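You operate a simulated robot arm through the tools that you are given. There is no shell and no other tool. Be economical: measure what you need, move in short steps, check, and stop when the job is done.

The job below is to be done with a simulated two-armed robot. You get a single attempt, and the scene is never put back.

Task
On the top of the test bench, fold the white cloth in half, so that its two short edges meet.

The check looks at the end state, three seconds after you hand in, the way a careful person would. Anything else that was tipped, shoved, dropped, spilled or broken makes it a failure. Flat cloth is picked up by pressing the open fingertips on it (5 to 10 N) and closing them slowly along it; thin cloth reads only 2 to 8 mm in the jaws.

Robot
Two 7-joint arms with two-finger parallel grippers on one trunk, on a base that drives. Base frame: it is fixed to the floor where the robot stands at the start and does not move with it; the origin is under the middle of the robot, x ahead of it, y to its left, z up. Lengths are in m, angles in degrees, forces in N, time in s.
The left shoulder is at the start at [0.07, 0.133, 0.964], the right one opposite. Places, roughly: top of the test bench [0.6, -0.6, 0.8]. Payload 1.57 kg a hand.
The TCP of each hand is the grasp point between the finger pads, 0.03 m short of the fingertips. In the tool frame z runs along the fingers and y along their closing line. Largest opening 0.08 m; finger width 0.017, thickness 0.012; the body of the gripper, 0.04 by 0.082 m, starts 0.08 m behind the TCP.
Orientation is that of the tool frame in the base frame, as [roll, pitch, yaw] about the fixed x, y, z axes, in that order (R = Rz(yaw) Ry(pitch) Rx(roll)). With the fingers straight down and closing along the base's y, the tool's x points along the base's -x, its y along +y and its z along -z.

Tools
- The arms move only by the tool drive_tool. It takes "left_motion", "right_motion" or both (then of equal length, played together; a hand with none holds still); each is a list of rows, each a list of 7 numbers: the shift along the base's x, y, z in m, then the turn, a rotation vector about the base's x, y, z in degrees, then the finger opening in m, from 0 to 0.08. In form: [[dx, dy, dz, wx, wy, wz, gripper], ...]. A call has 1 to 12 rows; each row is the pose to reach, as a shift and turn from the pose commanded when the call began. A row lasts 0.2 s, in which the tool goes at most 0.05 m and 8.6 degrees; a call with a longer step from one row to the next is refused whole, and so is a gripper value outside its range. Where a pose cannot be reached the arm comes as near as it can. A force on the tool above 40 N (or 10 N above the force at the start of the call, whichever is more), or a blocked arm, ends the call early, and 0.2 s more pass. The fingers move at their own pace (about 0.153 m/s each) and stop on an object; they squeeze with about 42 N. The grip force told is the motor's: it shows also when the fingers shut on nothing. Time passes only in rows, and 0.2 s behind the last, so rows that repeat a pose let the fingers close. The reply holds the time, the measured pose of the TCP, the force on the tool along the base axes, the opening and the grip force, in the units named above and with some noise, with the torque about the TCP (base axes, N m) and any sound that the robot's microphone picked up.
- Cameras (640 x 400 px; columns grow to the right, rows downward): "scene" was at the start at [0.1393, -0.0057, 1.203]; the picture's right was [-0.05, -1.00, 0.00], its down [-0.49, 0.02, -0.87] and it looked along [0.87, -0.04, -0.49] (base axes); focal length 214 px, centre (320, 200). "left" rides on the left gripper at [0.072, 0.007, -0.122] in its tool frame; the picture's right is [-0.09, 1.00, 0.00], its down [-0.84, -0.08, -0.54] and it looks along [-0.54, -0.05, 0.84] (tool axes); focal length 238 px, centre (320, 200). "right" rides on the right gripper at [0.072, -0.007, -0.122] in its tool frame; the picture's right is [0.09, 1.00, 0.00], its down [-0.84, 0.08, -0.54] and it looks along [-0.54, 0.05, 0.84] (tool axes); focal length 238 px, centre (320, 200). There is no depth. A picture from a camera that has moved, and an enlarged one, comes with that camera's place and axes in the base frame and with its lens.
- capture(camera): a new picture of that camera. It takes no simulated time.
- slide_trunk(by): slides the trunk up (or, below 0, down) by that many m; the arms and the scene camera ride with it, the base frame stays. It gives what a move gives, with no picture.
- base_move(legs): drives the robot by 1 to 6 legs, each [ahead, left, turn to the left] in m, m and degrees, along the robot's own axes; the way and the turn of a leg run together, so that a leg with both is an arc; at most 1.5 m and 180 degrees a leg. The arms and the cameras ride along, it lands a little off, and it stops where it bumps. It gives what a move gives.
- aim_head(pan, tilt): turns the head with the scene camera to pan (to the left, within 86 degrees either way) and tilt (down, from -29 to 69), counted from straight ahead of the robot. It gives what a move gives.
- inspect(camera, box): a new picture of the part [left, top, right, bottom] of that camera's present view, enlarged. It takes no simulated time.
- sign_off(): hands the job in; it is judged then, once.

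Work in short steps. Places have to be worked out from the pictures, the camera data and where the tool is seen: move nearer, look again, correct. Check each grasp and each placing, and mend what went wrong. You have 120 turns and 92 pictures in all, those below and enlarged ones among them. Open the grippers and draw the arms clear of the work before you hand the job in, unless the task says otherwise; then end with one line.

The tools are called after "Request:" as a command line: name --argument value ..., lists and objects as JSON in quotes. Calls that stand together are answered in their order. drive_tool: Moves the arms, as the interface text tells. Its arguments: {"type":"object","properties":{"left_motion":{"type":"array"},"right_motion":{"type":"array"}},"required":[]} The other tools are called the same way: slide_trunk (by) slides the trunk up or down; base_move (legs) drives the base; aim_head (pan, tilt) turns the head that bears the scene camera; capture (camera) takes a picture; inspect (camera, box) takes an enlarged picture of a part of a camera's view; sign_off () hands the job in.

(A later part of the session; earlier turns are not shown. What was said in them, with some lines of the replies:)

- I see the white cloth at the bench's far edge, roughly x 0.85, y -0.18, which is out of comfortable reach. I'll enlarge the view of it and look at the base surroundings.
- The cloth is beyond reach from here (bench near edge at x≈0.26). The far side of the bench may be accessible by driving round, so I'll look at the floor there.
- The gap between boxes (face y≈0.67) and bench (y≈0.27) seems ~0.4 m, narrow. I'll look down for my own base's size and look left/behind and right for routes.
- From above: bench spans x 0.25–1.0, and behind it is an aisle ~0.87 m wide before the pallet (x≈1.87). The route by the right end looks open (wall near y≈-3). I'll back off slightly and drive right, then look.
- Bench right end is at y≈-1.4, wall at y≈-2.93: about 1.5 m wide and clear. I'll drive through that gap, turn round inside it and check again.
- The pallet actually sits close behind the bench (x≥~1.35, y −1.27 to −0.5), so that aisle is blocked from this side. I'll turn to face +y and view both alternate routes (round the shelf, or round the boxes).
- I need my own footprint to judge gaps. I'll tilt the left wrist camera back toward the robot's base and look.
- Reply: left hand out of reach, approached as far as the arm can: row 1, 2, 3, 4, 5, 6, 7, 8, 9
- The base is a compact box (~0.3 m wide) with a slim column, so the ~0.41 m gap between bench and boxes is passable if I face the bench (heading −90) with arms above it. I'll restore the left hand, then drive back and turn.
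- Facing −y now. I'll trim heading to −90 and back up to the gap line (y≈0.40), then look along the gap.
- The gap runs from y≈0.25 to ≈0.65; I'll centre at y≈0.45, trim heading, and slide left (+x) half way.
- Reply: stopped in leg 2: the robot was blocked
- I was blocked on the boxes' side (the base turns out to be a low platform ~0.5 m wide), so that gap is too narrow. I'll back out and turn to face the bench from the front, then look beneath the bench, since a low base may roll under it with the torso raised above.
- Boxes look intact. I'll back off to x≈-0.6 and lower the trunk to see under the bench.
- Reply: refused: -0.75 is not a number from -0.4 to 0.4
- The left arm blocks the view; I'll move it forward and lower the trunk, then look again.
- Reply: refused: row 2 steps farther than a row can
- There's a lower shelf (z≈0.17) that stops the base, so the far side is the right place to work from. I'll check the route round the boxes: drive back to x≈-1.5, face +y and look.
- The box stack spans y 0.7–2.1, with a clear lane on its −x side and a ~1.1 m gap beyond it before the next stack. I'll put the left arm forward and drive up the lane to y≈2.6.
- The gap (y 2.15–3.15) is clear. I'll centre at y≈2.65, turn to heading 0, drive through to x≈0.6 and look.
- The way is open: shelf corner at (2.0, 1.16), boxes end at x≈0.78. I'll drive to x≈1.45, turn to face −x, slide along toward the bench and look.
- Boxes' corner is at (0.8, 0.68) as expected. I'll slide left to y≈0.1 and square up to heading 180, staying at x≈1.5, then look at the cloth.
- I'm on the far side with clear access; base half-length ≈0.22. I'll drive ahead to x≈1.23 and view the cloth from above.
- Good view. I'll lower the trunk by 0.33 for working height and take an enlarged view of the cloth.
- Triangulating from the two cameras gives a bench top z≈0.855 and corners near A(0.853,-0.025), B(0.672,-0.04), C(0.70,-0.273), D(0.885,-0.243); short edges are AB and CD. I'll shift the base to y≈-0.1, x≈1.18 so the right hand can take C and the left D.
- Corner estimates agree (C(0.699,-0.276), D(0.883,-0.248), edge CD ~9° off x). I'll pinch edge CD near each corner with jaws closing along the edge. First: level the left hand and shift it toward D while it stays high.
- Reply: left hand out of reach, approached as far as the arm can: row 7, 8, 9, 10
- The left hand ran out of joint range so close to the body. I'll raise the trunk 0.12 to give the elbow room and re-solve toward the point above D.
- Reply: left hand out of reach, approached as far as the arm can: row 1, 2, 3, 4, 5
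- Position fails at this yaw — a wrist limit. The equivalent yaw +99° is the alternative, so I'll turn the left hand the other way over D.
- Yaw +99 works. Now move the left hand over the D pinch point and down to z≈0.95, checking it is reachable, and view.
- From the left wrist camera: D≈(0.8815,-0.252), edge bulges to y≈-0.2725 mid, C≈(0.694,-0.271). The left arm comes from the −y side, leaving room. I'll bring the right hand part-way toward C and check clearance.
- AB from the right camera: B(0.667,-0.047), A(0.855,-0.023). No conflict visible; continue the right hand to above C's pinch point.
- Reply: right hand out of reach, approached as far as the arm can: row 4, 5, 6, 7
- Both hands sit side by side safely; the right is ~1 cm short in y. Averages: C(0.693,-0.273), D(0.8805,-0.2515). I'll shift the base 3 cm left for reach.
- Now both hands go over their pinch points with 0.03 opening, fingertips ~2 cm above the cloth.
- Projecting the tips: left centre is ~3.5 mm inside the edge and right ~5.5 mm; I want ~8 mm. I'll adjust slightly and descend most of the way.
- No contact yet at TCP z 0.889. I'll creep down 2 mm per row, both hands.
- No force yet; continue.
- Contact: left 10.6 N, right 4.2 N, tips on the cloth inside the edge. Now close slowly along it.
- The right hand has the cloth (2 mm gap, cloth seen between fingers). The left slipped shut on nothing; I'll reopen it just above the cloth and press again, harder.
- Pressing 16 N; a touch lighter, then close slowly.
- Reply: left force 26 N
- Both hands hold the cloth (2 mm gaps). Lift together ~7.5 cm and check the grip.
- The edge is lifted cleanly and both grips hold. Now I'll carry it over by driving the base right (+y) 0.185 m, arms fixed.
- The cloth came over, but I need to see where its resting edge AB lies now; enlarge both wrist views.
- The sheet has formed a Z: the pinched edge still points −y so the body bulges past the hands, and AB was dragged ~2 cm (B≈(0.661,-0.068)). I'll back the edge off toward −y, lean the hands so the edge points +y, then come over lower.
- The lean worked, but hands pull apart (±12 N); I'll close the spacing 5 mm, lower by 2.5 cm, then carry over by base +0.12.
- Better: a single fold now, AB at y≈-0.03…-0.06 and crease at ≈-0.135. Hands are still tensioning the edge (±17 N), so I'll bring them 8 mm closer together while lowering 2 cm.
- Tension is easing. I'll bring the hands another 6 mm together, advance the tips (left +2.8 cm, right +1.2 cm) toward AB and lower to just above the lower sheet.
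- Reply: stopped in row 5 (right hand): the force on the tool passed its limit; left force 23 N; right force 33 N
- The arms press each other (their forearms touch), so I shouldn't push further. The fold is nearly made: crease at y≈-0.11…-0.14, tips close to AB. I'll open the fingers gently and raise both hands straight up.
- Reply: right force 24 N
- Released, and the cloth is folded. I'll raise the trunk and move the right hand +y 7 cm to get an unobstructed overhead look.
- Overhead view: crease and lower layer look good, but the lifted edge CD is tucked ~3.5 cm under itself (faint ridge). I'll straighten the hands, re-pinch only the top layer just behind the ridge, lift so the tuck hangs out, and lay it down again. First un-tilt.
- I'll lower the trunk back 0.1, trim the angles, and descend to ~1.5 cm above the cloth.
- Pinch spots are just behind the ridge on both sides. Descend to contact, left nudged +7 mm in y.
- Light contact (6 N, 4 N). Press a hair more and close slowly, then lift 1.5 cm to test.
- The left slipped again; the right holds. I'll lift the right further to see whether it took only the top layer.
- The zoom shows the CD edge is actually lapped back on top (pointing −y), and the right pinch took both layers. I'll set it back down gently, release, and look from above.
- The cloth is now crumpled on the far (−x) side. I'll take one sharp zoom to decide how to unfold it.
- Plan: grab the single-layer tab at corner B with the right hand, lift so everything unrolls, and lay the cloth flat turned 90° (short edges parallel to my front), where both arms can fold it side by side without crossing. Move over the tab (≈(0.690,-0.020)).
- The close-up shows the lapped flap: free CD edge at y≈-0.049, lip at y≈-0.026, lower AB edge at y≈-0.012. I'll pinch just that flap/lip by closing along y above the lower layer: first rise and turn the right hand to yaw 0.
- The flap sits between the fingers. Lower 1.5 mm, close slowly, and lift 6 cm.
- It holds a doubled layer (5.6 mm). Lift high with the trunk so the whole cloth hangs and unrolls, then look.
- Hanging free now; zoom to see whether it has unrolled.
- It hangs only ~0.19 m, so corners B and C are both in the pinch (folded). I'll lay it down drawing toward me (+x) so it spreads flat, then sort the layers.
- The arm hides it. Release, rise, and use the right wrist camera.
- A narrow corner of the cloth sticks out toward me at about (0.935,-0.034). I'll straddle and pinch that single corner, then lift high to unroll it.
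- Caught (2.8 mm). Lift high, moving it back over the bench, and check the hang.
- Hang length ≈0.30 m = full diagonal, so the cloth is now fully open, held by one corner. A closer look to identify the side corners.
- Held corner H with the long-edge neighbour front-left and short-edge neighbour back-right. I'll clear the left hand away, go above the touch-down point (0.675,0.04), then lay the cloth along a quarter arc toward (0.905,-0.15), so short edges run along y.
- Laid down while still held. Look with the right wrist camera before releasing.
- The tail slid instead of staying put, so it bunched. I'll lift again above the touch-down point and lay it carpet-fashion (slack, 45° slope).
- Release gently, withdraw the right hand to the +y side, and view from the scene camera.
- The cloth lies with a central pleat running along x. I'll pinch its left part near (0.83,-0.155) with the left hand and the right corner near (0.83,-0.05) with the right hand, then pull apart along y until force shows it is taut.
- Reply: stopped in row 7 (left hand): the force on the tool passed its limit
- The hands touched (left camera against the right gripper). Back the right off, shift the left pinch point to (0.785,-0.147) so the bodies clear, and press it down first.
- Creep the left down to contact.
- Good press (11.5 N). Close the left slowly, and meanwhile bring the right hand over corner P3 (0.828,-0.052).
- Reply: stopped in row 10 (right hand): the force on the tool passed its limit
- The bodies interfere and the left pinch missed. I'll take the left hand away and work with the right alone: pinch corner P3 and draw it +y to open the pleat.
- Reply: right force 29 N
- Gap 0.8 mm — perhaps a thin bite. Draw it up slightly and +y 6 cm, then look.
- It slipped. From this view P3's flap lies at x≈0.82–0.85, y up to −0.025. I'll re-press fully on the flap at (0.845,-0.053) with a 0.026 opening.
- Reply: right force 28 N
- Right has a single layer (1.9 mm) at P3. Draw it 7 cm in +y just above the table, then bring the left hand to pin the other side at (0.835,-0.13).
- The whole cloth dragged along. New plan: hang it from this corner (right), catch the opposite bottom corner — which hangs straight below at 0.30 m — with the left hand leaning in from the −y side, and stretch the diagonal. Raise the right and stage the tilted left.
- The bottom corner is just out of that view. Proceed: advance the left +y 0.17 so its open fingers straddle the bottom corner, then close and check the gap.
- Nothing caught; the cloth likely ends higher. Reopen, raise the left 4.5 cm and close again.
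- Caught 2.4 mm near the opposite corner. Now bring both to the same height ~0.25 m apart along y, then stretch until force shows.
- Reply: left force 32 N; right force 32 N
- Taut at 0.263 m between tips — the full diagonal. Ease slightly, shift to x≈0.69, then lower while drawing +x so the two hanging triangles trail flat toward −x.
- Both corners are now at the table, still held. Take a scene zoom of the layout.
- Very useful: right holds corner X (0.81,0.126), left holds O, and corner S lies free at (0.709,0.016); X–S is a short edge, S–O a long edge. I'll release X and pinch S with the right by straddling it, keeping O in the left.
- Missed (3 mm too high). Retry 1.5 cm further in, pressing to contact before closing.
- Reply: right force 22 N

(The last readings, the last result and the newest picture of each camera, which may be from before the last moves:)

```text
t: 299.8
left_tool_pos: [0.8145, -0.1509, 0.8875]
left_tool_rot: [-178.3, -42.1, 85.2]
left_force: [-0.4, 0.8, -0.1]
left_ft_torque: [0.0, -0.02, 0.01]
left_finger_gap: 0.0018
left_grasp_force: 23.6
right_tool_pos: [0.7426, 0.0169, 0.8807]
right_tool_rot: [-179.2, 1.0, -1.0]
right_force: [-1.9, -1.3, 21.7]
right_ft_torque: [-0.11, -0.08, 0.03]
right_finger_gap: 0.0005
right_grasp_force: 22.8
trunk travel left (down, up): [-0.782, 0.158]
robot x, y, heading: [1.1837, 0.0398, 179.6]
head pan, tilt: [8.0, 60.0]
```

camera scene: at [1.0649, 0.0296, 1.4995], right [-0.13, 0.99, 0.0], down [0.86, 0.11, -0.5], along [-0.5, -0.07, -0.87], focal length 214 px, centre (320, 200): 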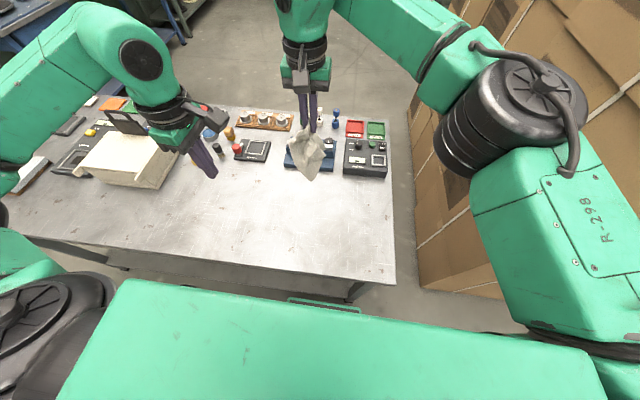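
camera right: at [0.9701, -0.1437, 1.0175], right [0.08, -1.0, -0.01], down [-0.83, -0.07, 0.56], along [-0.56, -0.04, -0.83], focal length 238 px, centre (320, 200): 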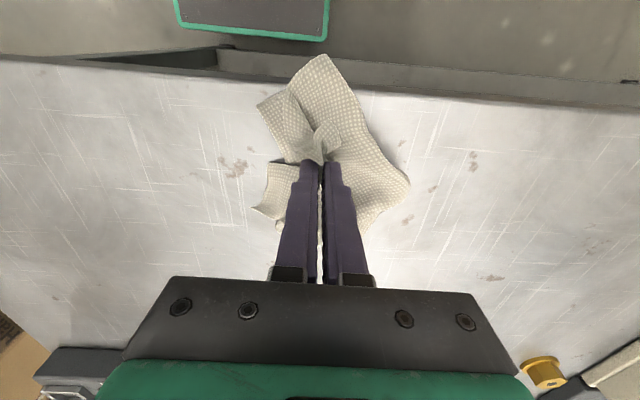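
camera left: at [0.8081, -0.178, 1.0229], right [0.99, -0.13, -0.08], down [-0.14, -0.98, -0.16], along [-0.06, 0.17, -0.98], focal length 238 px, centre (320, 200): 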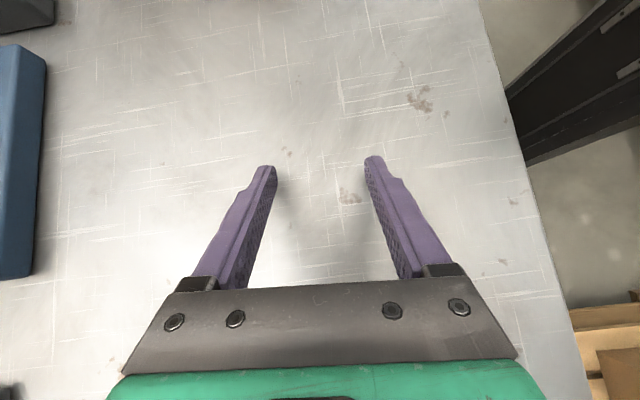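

Likely missed again (0.5 mm). Lift 5 cm and spend one picture to locate S exactly.

Request:
drive_tool --right_motion '[[0, 0, 0.03, 0, 0, 0, 0.0], [0.02, 0.0, 0.06, 0, 0, 0, 0.0], [0.04, 0.0, 0.09, 0, 0, 0, 0.0]]'

Request:
capture --camera "right"

```text
t: 300.6
left_tool_pos: [0.8131, -0.1509, 0.8855]
left_tool_rot: [-178.4, -42.1, 85.4]
left_force: [-0.2, -1.0, -0.4]
left_ft_torque: [0.01, 0.0, -0.01]
left_finger_gap: 0.002
left_grasp_force: 23.9
right_tool_pos: [0.7803, 0.0192, 0.9694]
right_tool_rot: [-179.2, 0.8, -1.0]
right_force: [-0.6, 0.6, 0.1]
right_ft_torque: [0.01, 0.0, -0.01]
right_finger_gap: 0.0
right_grasp_force: 21.0
trunk travel left (down, up): [-0.782, 0.158]
robot x, y, heading: [1.1848, 0.036, 179.3]
head pan, tilt: [8.0, 60.0]
```

```text
2 pictures are left
camera right: at [0.8544, 0.0221, 1.091], right [0.07, -1.0, -0.01], down [-0.83, -0.07, 0.55], along [-0.55, -0.03, -0.83], focal length 238 px, centre (320, 200)
```

right: 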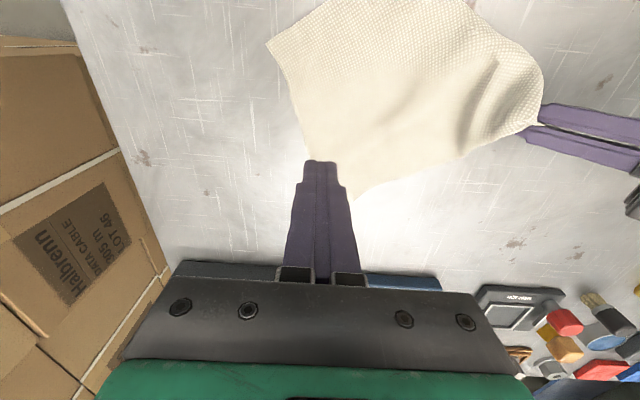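

Excellent — after releasing X the cloth sprang almost flat: X(0.851,0.07), S(0.70,-0.025), O in the left hand, L near (0.95,-0.085). I can fold now: clear the right hand, then carry O over onto S with the left hand while leaning it so the edge points outward.

Request:
drive_tool --right_motion '[[0, 0.04, 0.03, 0, 0, 0, 0.0], [0, 0.08, 0.06, 0, 0, 0, 0.0], [0, 0.12, 0.08, 0, 0, 0, 0.0], [0.01, 0.16, 0.1, 0, 0, 0, 0.0], [0.02, 0.2, 0.1, 0, 0, 0, 0.0], [0.03, 0.24, 0.1, 0, 0, 0, 0.0], [0.04, 0.28, 0.1, 0, 0, 0, 0.0]]'

Request:
drive_tool --left_motion '[[-0.008, 0.01, 0.02, -7.6, 0, 0, 0], [-0.017, 0.021, 0.038, -15.2, 0, 0, 0], [-0.025, 0.031, 0.053, -22.8, 0, 0, 0], [-0.034, 0.042, 0.064, -30.4, 0, 0, 0], [-0.042, 0.052, 0.069, -38, 0, 0, 0], [-0.051, 0.063, 0.069, -45.6, 0, 0, 0], [-0.059, 0.073, 0.064, -53.2, 0, 0, 0], [-0.068, 0.084, 0.053, -60.8, 0, 0, 0], [-0.076, 0.094, 0.038, -68.4, 0, 0, 0], [-0.085, 0.105, 0.02, -76, 0, 0, 0], [-0.093, 0.115, 0.004, -84, 0, 0, 0]]'

```text
t: 302.2
left_tool_pos: [0.8141, -0.1507, 0.8861]
left_tool_rot: [-178.3, -42.0, 85.4]
left_force: [0.7, 0.1, 0.7]
left_ft_torque: [-0.04, 0.02, 0.04]
left_finger_gap: 0.0017
left_grasp_force: 23.4
right_tool_pos: [0.8236, 0.2997, 1.0703]
right_tool_rot: [-179.3, 0.9, -0.9]
right_force: [1.3, 0.5, 0.2]
right_ft_torque: [-0.04, 0.03, 0.02]
right_finger_gap: 0.0
right_grasp_force: 20.6
trunk travel left (down, up): [-0.782, 0.158]
robot x, y, heading: [1.1847, 0.0408, 179.7]
head pan, tilt: [8.0, 60.0]
```

```text
t: 304.6
left_tool_pos: [0.7163, -0.0351, 0.8909]
left_tool_rot: [175.4, 41.9, 85.4]
left_force: [0.3, 0.0, 0.5]
left_ft_torque: [0.01, 0.02, 0.01]
left_finger_gap: 0.002
left_grasp_force: 23.5
right_tool_pos: [0.8209, 0.2996, 1.0697]
right_tool_rot: [-179.4, 0.9, -1.1]
right_force: [0.3, 0.3, 0.0]
right_ft_torque: [-0.01, 0.0, -0.01]
right_finger_gap: 0.0001
right_grasp_force: 21.6
trunk travel left (down, up): [-0.782, 0.158]
robot x, y, heading: [1.1843, 0.0401, 179.4]
head pan, tilt: [8.0, 60.0]
```

O has been laid at S's corner. Release, withdraw the left up and to −y while un-tilting, then view.

Request:
drive_tool --left_motion '[[0, 0, -0.005, 0, 0, 0, 0], [0, 0, -0.005, 0, 0, 0, 0.012], [0, 0, -0.005, 0, 0, 0, 0.025], [0, 0.008, 0.01, 0, 0, 0, 0.025], [0, 0.012, 0.04, 0, 0, 0, 0.025], [0, 0, 0.08, 0, 0, 0, 0.025], [0, -0.03, 0.115, 8, 0, 0, 0.025], [0, -0.07, 0.13, 16, 0, 0, 0.025], [0, -0.11, 0.13, 24, 0, 0, 0.025], [0, -0.15, 0.13, 32, 0, 0, 0.025], [0, -0.19, 0.13, 40, 0, 0, 0.025], [0, -0.235, 0.13, 42, 0, 0, 0.025]]'

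Request:
inspect --camera "scene" --box '[230, 145, 390, 265]'

```text
t: 307.2
left_tool_pos: [0.7189, -0.2747, 1.0184]
left_tool_rot: [178.6, -0.4, 86.5]
left_force: [0.7, 0.5, -0.6]
left_ft_torque: [0.02, 0.0, 0.02]
left_finger_gap: 0.0249
left_grasp_force: 0.1
right_tool_pos: [0.8214, 0.2965, 1.072]
right_tool_rot: [-179.2, 0.8, -1.0]
right_force: [0.2, 0.3, -0.1]
right_ft_torque: [0.03, 0.0, -0.03]
right_finger_gap: 0.0001
right_grasp_force: 21.6
trunk travel left (down, up): [-0.782, 0.158]
robot x, y, heading: [1.1846, 0.0402, 179.4]
head pan, tilt: [8.0, 60.0]
```

```text
3.33 times, centred on (310, 205) of scene
camera zoom: at [1.0653, 0.0284, 1.4046], right [-0.13, 0.99, 0.0], down [0.86, 0.11, -0.5], along [-0.5, -0.06, -0.87], focal length 715 px, centre (353, 183)
```

zoom: 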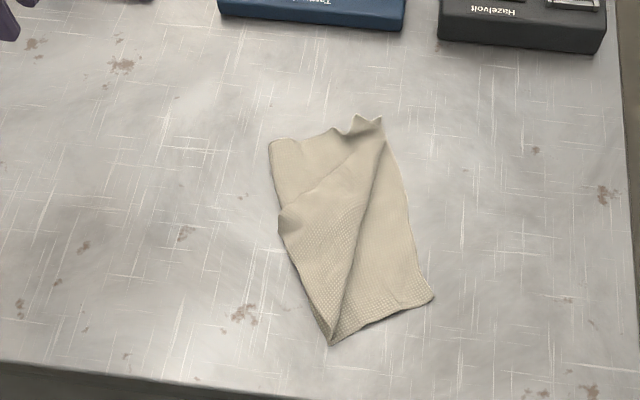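

Clear view: X(0.846,0.068), S(0.676,0.008) with O laid on it; corner L at (0.897,-0.009) still has to swing onto X. I'll bring the right hand over L's tip.

Request:
drive_tool --right_motion '[[0.01, -0.04, 0, 0, 0, 0, 0.045], [0.02, -0.08, 0, 0, 0, 0, 0.045], [0.03, -0.12, 0, 0, 0, 0, 0.045], [0.04, -0.16, 0, 0, 0, 0, 0.045], [0.05, -0.2, -0.01, 0, 0, 0, 0.045], [0.058, -0.24, -0.03, 0, 0, 0, 0.045], [0.064, -0.275, -0.06, 0, 0, 0, 0.045], [0.064, -0.3025, -0.09, 0, 0, 0, 0.045], [0.064, -0.3025, -0.13, 0, 0, 0, 0.045], [0.064, -0.3025, -0.165, 0, 0, 0, 0.045], [0.064, -0.3025, -0.183, 0, 0, 0, 0.045], [0.064, -0.3025, -0.1875, 0, 0, 0, 0.045]]'

```text
t: 309.8
left_tool_pos: [0.7181, -0.272, 1.0183]
left_tool_rot: [178.6, -0.2, 86.5]
left_force: [-0.2, -0.9, 0.0]
left_ft_torque: [0.01, -0.06, 0.0]
left_finger_gap: 0.025
left_grasp_force: 0.0
right_tool_pos: [0.8845, -0.0055, 0.8809]
right_tool_rot: [-179.2, 0.9, -0.9]
right_force: [0.0, -0.3, 2.5]
right_ft_torque: [-0.06, 0.04, 0.01]
right_finger_gap: 0.0452
right_grasp_force: 0.8
trunk travel left (down, up): [-0.782, 0.158]
robot x, y, heading: [1.1834, 0.0396, 179.5]
head pan, tilt: [8.0, 60.0]
```

In place with light contact (2.5 N). Close slowly to gather the tip, pressing 1 mm more.

Request:
drive_tool --right_motion '[[0, 0, -0.0008, 0, 0, 0, 0.041], [0, 0, -0.0008, 0, 0, 0, 0.037], [0, 0, -0.0008, 0, 0, 0, 0.033], [0, 0, -0.0008, 0, 0, 0, 0.029], [0, 0, -0.0008, 0, 0, 0, 0.025], [0, 0, -0.0008, 0, 0, 0, 0.021], [0, 0, -0.0008, 0, 0, 0, 0.017], [0, 0, -0.0008, 0, 0, 0, 0.013], [0, 0, -0.0008, 0, 0, 0, 0.009], [0, 0, -0.0008, 0, 0, 0, 0.005], [0, 0, -0.0008, 0, 0, 0, 0], [0, 0, -0.0008, 0, 0, 0, 0]]'

```text
t: 312.4
left_tool_pos: [0.7181, -0.2726, 1.0193]
left_tool_rot: [178.4, -0.2, 86.6]
left_force: [-0.2, 1.0, 0.0]
left_ft_torque: [-0.02, 0.01, 0.02]
left_finger_gap: 0.0246
left_grasp_force: 0.1
right_tool_pos: [0.885, -0.0058, 0.8813]
right_tool_rot: [-179.3, 0.8, -1.0]
right_force: [-0.2, 0.3, 8.4]
right_ft_torque: [0.0, 0.05, 0.0]
right_finger_gap: 0.0032
right_grasp_force: 24.2
trunk travel left (down, up): [-0.782, 0.158]
robot x, y, heading: [1.1841, 0.0397, 179.5]
head pan, tilt: [8.0, 60.0]
```

Caught 3.2 mm. Carry L in a small arc onto X and lower.

Request:
drive_tool --right_motion '[[-0.003, 0.004, 0.02, 0, 0, 0, 0], [-0.012, 0.018, 0.038, 0, 0, 0, 0], [-0.022, 0.034, 0.045, 0, 0, 0, 0], [-0.032, 0.05, 0.042, 0, 0, 0, 0], [-0.04, 0.062, 0.028, 0, 0, 0, 0], [-0.044, 0.069, 0.014, 0, 0, 0, 0], [-0.045, 0.071, 0.005, 0, 0, 0, 0], [-0.045, 0.071, 0.005, 0, 0, 0, 0]]'

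```text
t: 314.2
left_tool_pos: [0.7174, -0.2717, 1.018]
left_tool_rot: [178.5, -0.2, 86.6]
left_force: [-0.4, 0.2, -0.2]
left_ft_torque: [-0.03, -0.01, 0.01]
left_finger_gap: 0.0252
left_grasp_force: 0.1
right_tool_pos: [0.8388, 0.0657, 0.8856]
right_tool_rot: [-179.2, 0.8, -0.9]
right_force: [-1.4, 0.9, 0.7]
right_ft_torque: [-0.01, 0.02, 0.0]
right_finger_gap: 0.003
right_grasp_force: 24.1
trunk travel left (down, up): [-0.782, 0.158]
robot x, y, heading: [1.1819, 0.0359, 179.6]
head pan, tilt: [8.0, 60.0]
```

Release and withdraw the right hand, then use the last picture to check.

Request:
drive_tool --right_motion '[[0, 0, -0.001, 0, 0, 0, 0.01], [0, 0, -0.001, 0, 0, 0, 0.02], [0, 0, 0.0, 0, 0, 0, 0.02], [0, 0, 0.02, 0, 0, 0, 0.02], [0, 0, 0.055, 0, 0, 0, 0.02], [0, 0, 0.1, 0, 0, 0, 0.02], [0, 0.04, 0.12, 0, 0, 0, 0.02], [0, 0.08, 0.13, 0, 0, 0, 0.02], [0, 0.12, 0.14, 0, 0, 0, 0.02], [0, 0.16, 0.14, 0, 0, 0, 0.02], [0, 0.2, 0.14, 0, 0, 0, 0.02], [0, 0.24, 0.14, 0, 0, 0, 0.02]]'

Request:
inspect --camera "scene" --box '[260, 155, 388, 251]'

```text
t: 316.8
left_tool_pos: [0.7181, -0.271, 1.0183]
left_tool_rot: [178.5, -0.1, 86.6]
left_force: [-0.3, 0.5, -0.3]
left_ft_torque: [0.01, -0.03, -0.02]
left_finger_gap: 0.0249
left_grasp_force: 0.0
right_tool_pos: [0.8385, 0.3064, 1.0243]
right_tool_rot: [-179.3, 0.7, -0.8]
right_force: [0.0, 0.2, 0.1]
right_ft_torque: [0.02, 0.0, -0.02]
right_finger_gap: 0.0203
right_grasp_force: 0.0
trunk travel left (down, up): [-0.782, 0.158]
robot x, y, heading: [1.1824, 0.0396, 179.6]
head pan, tilt: [8.0, 60.0]
```

```text
4.17 times, centred on (324, 203) of scene
camera zoom: at [1.066, 0.0309, 1.4046], right [-0.13, 0.99, 0.0], down [0.86, 0.11, -0.5], along [-0.5, -0.07, -0.87], focal length 894 px, centre (303, 188)
```

zoom: 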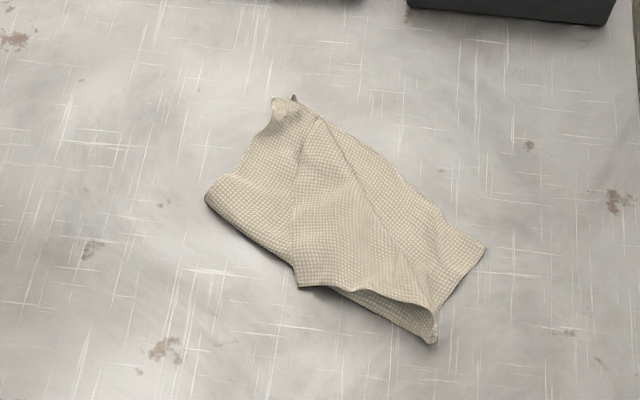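

L fell where X had been, but the lower layer swung: X is now ≈(0.78,0.116), L ≈(0.853,0.086). I'm out of pictures, but can finish by dead reckoning: pin the lower layer near X with the closed left fingertips (leaning in from −y) and carry L the remaining (-0.057,+0.023). First stage the left hand.

Request:
drive_tool --left_motion '[[0.003, 0.025, 0, 4, 0, 0, 0], [0.006, 0.052, 0, 8, 0, 0, 0], [0.01, 0.08, 0, 12, 0, 0, 0], [0.014, 0.108, 0, 16, 0, 0, 0], [0.018, 0.136, 0, 20, 0, 0, 0], [0.022, 0.164, -0.005, 24, 0, 0, 0], [0.026, 0.192, -0.01, 28, 0, 0, 0], [0.03, 0.22, -0.02, 32, 0, 0, 0], [0.034, 0.25, -0.04, 36, 0, 0, 0], [0.038, 0.28, -0.06, 40, 0, 0, 0], [0.039, 0.3, -0.085, 42, 0, 0, 0], [0.039, 0.311, -0.115, 42, 0, 0, 0]]'

Request:
drive_tool --left_motion '[[0, 0, -0.012, 0, 0, 0, 0], [0, 0, -0.018, 0, 0, 0, 0], [0, 0, -0.022, 0, 0, 0, 0]]'

```text
t: 319.4
left_tool_pos: [0.7566, 0.0411, 0.9037]
left_tool_rot: [-178.4, -42.2, 85.4]
left_force: [-0.3, 0.0, -0.5]
left_ft_torque: [0.0, -0.01, 0.02]
left_finger_gap: 0.0
left_grasp_force: 21.4
right_tool_pos: [0.8379, 0.3064, 1.0238]
right_tool_rot: [-179.3, 0.9, -1.0]
right_force: [0.5, 0.2, 0.4]
right_ft_torque: [-0.01, 0.0, -0.02]
right_finger_gap: 0.02
right_grasp_force: 0.0
trunk travel left (down, up): [-0.782, 0.158]
robot x, y, heading: [1.1818, 0.0371, 179.5]
head pan, tilt: [8.0, 60.0]
```

```text
t: 320.2
left_tool_pos: [0.7558, 0.0393, 0.8826]
left_tool_rot: [-178.5, -42.1, 85.4]
left_force: [0.4, -0.1, 0.0]
left_ft_torque: [0.03, -0.02, 0.03]
left_finger_gap: 0.0
left_grasp_force: 21.6
right_tool_pos: [0.8392, 0.3061, 1.0253]
right_tool_rot: [-179.2, 0.8, -1.0]
right_force: [0.0, 0.3, -0.9]
right_ft_torque: [-0.04, -0.01, 0.02]
right_finger_gap: 0.0201
right_grasp_force: 0.1
trunk travel left (down, up): [-0.782, 0.158]
robot x, y, heading: [1.1825, 0.0397, 179.5]
head pan, tilt: [8.0, 60.0]
```

Left is staged without contact yet; creep down to pin, and bring the right hand over L meanwhile.

Request:
drive_tool --left_motion '[[0, 0, -0.002, 0, 0, 0, 0], [0, 0, -0.004, 0, 0, 0, 0], [0, 0, -0.006, 0, 0, 0, 0], [0, 0, -0.0075, 0, 0, 0, 0], [0, 0, -0.0085, 0, 0, 0, 0], [0, 0, -0.0085, 0, 0, 0, 0], [0, 0, -0.0085, 0, 0, 0, 0]]' --right_motion '[[0, -0.035, 0, 0, 0, 0, 0.045], [0.001, -0.07, 0, 0, 0, 0, 0.045], [0.002, -0.105, -0.01, 0, 0, 0, 0.045], [0.003, -0.14, -0.02, 0, 0, 0, 0.045], [0.004, -0.175, -0.03, 0, 0, 0, 0.045], [0.005, -0.205, -0.05, 0, 0, 0, 0.045], [0.005, -0.2255, -0.08, 0, 0, 0, 0.045]]'

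```text
t: 321.8
left_tool_pos: [0.7575, 0.0397, 0.8784]
left_tool_rot: [-178.0, -42.5, 85.2]
left_force: [-3.3, -3.3, 31.9]
left_ft_torque: [0.37, 0.04, 0.05]
left_finger_gap: 0.0001
left_grasp_force: 21.4
right_tool_pos: [0.8469, 0.079, 0.945]
right_tool_rot: [-179.3, 1.0, -1.0]
right_force: [-0.6, -0.4, 0.5]
right_ft_torque: [-0.01, 0.02, 0.02]
right_finger_gap: 0.0448
right_grasp_force: 0.1
trunk travel left (down, up): [-0.782, 0.158]
robot x, y, heading: [1.1835, 0.0414, 179.7]
head pan, tilt: [8.0, 60.0]
```

Pinned with 32 N. Lower the right onto L and gather it.

Request:
drive_tool --right_motion '[[-0.003, 0.001, -0.03, 0, 0, 0, 0.045], [-0.004, 0.002, -0.055, 0, 0, 0, 0.045], [-0.004, 0.002, -0.0625, 0, 0, 0, 0.045], [-0.004, 0.002, -0.0625, 0, 0, 0, 0.038], [-0.004, 0.002, -0.0625, 0, 0, 0, 0.031], [-0.004, 0.002, -0.0625, 0, 0, 0, 0.024], [-0.004, 0.002, -0.0625, 0, 0, 0, 0.017], [-0.004, 0.002, -0.0625, 0, 0, 0, 0.01], [-0.004, 0.002, -0.0625, 0, 0, 0, 0.004], [-0.004, 0.002, -0.0625, 0, 0, 0, 0], [-0.004, 0.002, -0.0625, 0, 0, 0, 0]]'

```text
t: 324.2
left_tool_pos: [0.7571, 0.0406, 0.8784]
left_tool_rot: [-178.0, -42.5, 85.3]
left_force: [-5.5, 0.2, 33.4]
left_ft_torque: [0.45, 0.16, 0.08]
left_finger_gap: 0.0
left_grasp_force: 21.4
right_tool_pos: [0.8429, 0.0829, 0.8827]
right_tool_rot: [-179.2, 1.0, -1.0]
right_force: [-0.9, 0.1, 3.8]
right_ft_torque: [-0.06, 0.0, 0.0]
right_finger_gap: 0.0034
right_grasp_force: 24.9
trunk travel left (down, up): [-0.782, 0.158]
robot x, y, heading: [1.1859, 0.0408, 179.7]
head pan, tilt: [8.0, 60.0]
```

Caught 3.4 mm. Carry it in a small arc by (-0.057,+0.023) onto X with the left still pinning, then release.

Request:
drive_tool --right_motion '[[0.0, 0.0, 0.02, 0, 0, 0, 0], [-0.01, 0.004, 0.035, 0, 0, 0, 0], [-0.022, 0.009, 0.042, 0, 0, 0, 0], [-0.034, 0.014, 0.042, 0, 0, 0, 0], [-0.046, 0.019, 0.032, 0, 0, 0, 0], [-0.054, 0.023, 0.018, 0, 0, 0, 0], [-0.058, 0.025, 0.006, 0, 0, 0, 0], [-0.058, 0.025, 0.004, 0, 0, 0, 0]]'

```text
t: 326.0
left_tool_pos: [0.7568, 0.0416, 0.8785]
left_tool_rot: [-177.9, -42.5, 85.3]
left_force: [-5.3, -0.3, 33.2]
left_ft_torque: [0.45, 0.12, 0.04]
left_finger_gap: 0.0
left_grasp_force: 21.5
right_tool_pos: [0.7848, 0.1075, 0.8879]
right_tool_rot: [-179.2, 0.9, -0.8]
right_force: [0.2, -0.3, 0.9]
right_ft_torque: [0.01, 0.0, 0.01]
right_finger_gap: 0.0033
right_grasp_force: 24.1
trunk travel left (down, up): [-0.782, 0.158]
robot x, y, heading: [1.1823, 0.0384, 179.3]
head pan, tilt: [8.0, 60.0]
```

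L is at X's corner with the pin unmoved. Lift the left straight up and back while the right still holds L.

Request:
drive_tool --left_motion '[[0, -0.002, 0.012, 0, 0, 0, 0], [0, -0.006, 0.03, 0, 0, 0, 0], [0, -0.012, 0.06, 0, 0, 0, 0], [0, -0.03, 0.09, 0, 0, 0, 0], [0, -0.06, 0.115, 0, 0, 0, 0], [0, -0.1, 0.13, 0, 0, 0, 0], [0, -0.145, 0.13, 0, 0, 0, 0], [0, -0.19, 0.13, 0, 0, 0, 0], [0, -0.235, 0.13, 0, 0, 0, 0.02], [0, -0.28, 0.13, 0, 0, 0, 0.03]]'

Request:
drive_tool --right_motion '[[0, 0.003, -0.004, 0, 0, 0, 0], [0, 0.003, -0.004, 0, 0, 0, 0.01], [0, 0.003, -0.004, 0, 0, 0, 0.022], [0, 0.003, 0.0, 0, 0, 0, 0.022], [0, 0.003, 0.02, 0, 0, 0, 0.022], [0, 0.003, 0.055, 0, 0, 0, 0.022], [0, 0.003, 0.1, 0, 0, 0, 0.022], [0.02, 0.04, 0.12, 0, 0, 0, 0.03], [0.04, 0.08, 0.13, 0, 0, 0, 0.03], [0.06, 0.12, 0.14, 0, 0, 0, 0.03], [0.07, 0.16, 0.14, 0, 0, 0, 0.03], [0.08, 0.2, 0.14, 0, 0, 0, 0.03]]'

```text
t: 328.2
left_tool_pos: [0.7577, -0.2408, 1.0054]
left_tool_rot: [-178.4, -42.2, 85.3]
left_force: [0.1, -0.9, 0.8]
left_ft_torque: [0.06, 0.0, 0.02]
left_finger_gap: 0.0301
left_grasp_force: 0.0
right_tool_pos: [0.782, 0.107, 0.8874]
right_tool_rot: [-179.2, 0.8, -1.0]
right_force: [0.1, 1.2, 0.4]
right_ft_torque: [0.0, -0.02, 0.01]
right_finger_gap: 0.0034
right_grasp_force: 24.1
trunk travel left (down, up): [-0.782, 0.158]
robot x, y, heading: [1.1819, 0.038, 179.3]
head pan, tilt: [8.0, 60.0]
```

```text
t: 330.8
left_tool_pos: [0.7582, -0.2392, 1.0068]
left_tool_rot: [-178.3, -42.0, 85.3]
left_force: [-0.3, 0.5, 0.8]
left_ft_torque: [-0.04, 0.02, -0.01]
left_finger_gap: 0.0299
left_grasp_force: 0.1
right_tool_pos: [0.8636, 0.3092, 1.0261]
right_tool_rot: [-179.2, 0.9, -0.9]
right_force: [0.4, -0.4, 0.2]
right_ft_torque: [-0.02, 0.01, 0.01]
right_finger_gap: 0.0301
right_grasp_force: 0.1
trunk travel left (down, up): [-0.782, 0.158]
robot x, y, heading: [1.1837, 0.039, 179.3]
head pan, tilt: [8.0, 60.0]
```

Both grippers are open and clear of the cloth. I have no pictures left to check the result, so I'll hand in now.

Request:
sign_off

```text
The job is handed in.
```

I handed the job in, but I can't confirm the result: the cloth is folded with the short-edge corners brought together, but I had no pictures left to check the last corner move. The edges may be slightly wrinkled or not line up exactly. The base was blocked once, apparently against the cardboard boxes, and in later pictures nothing else looked moved.
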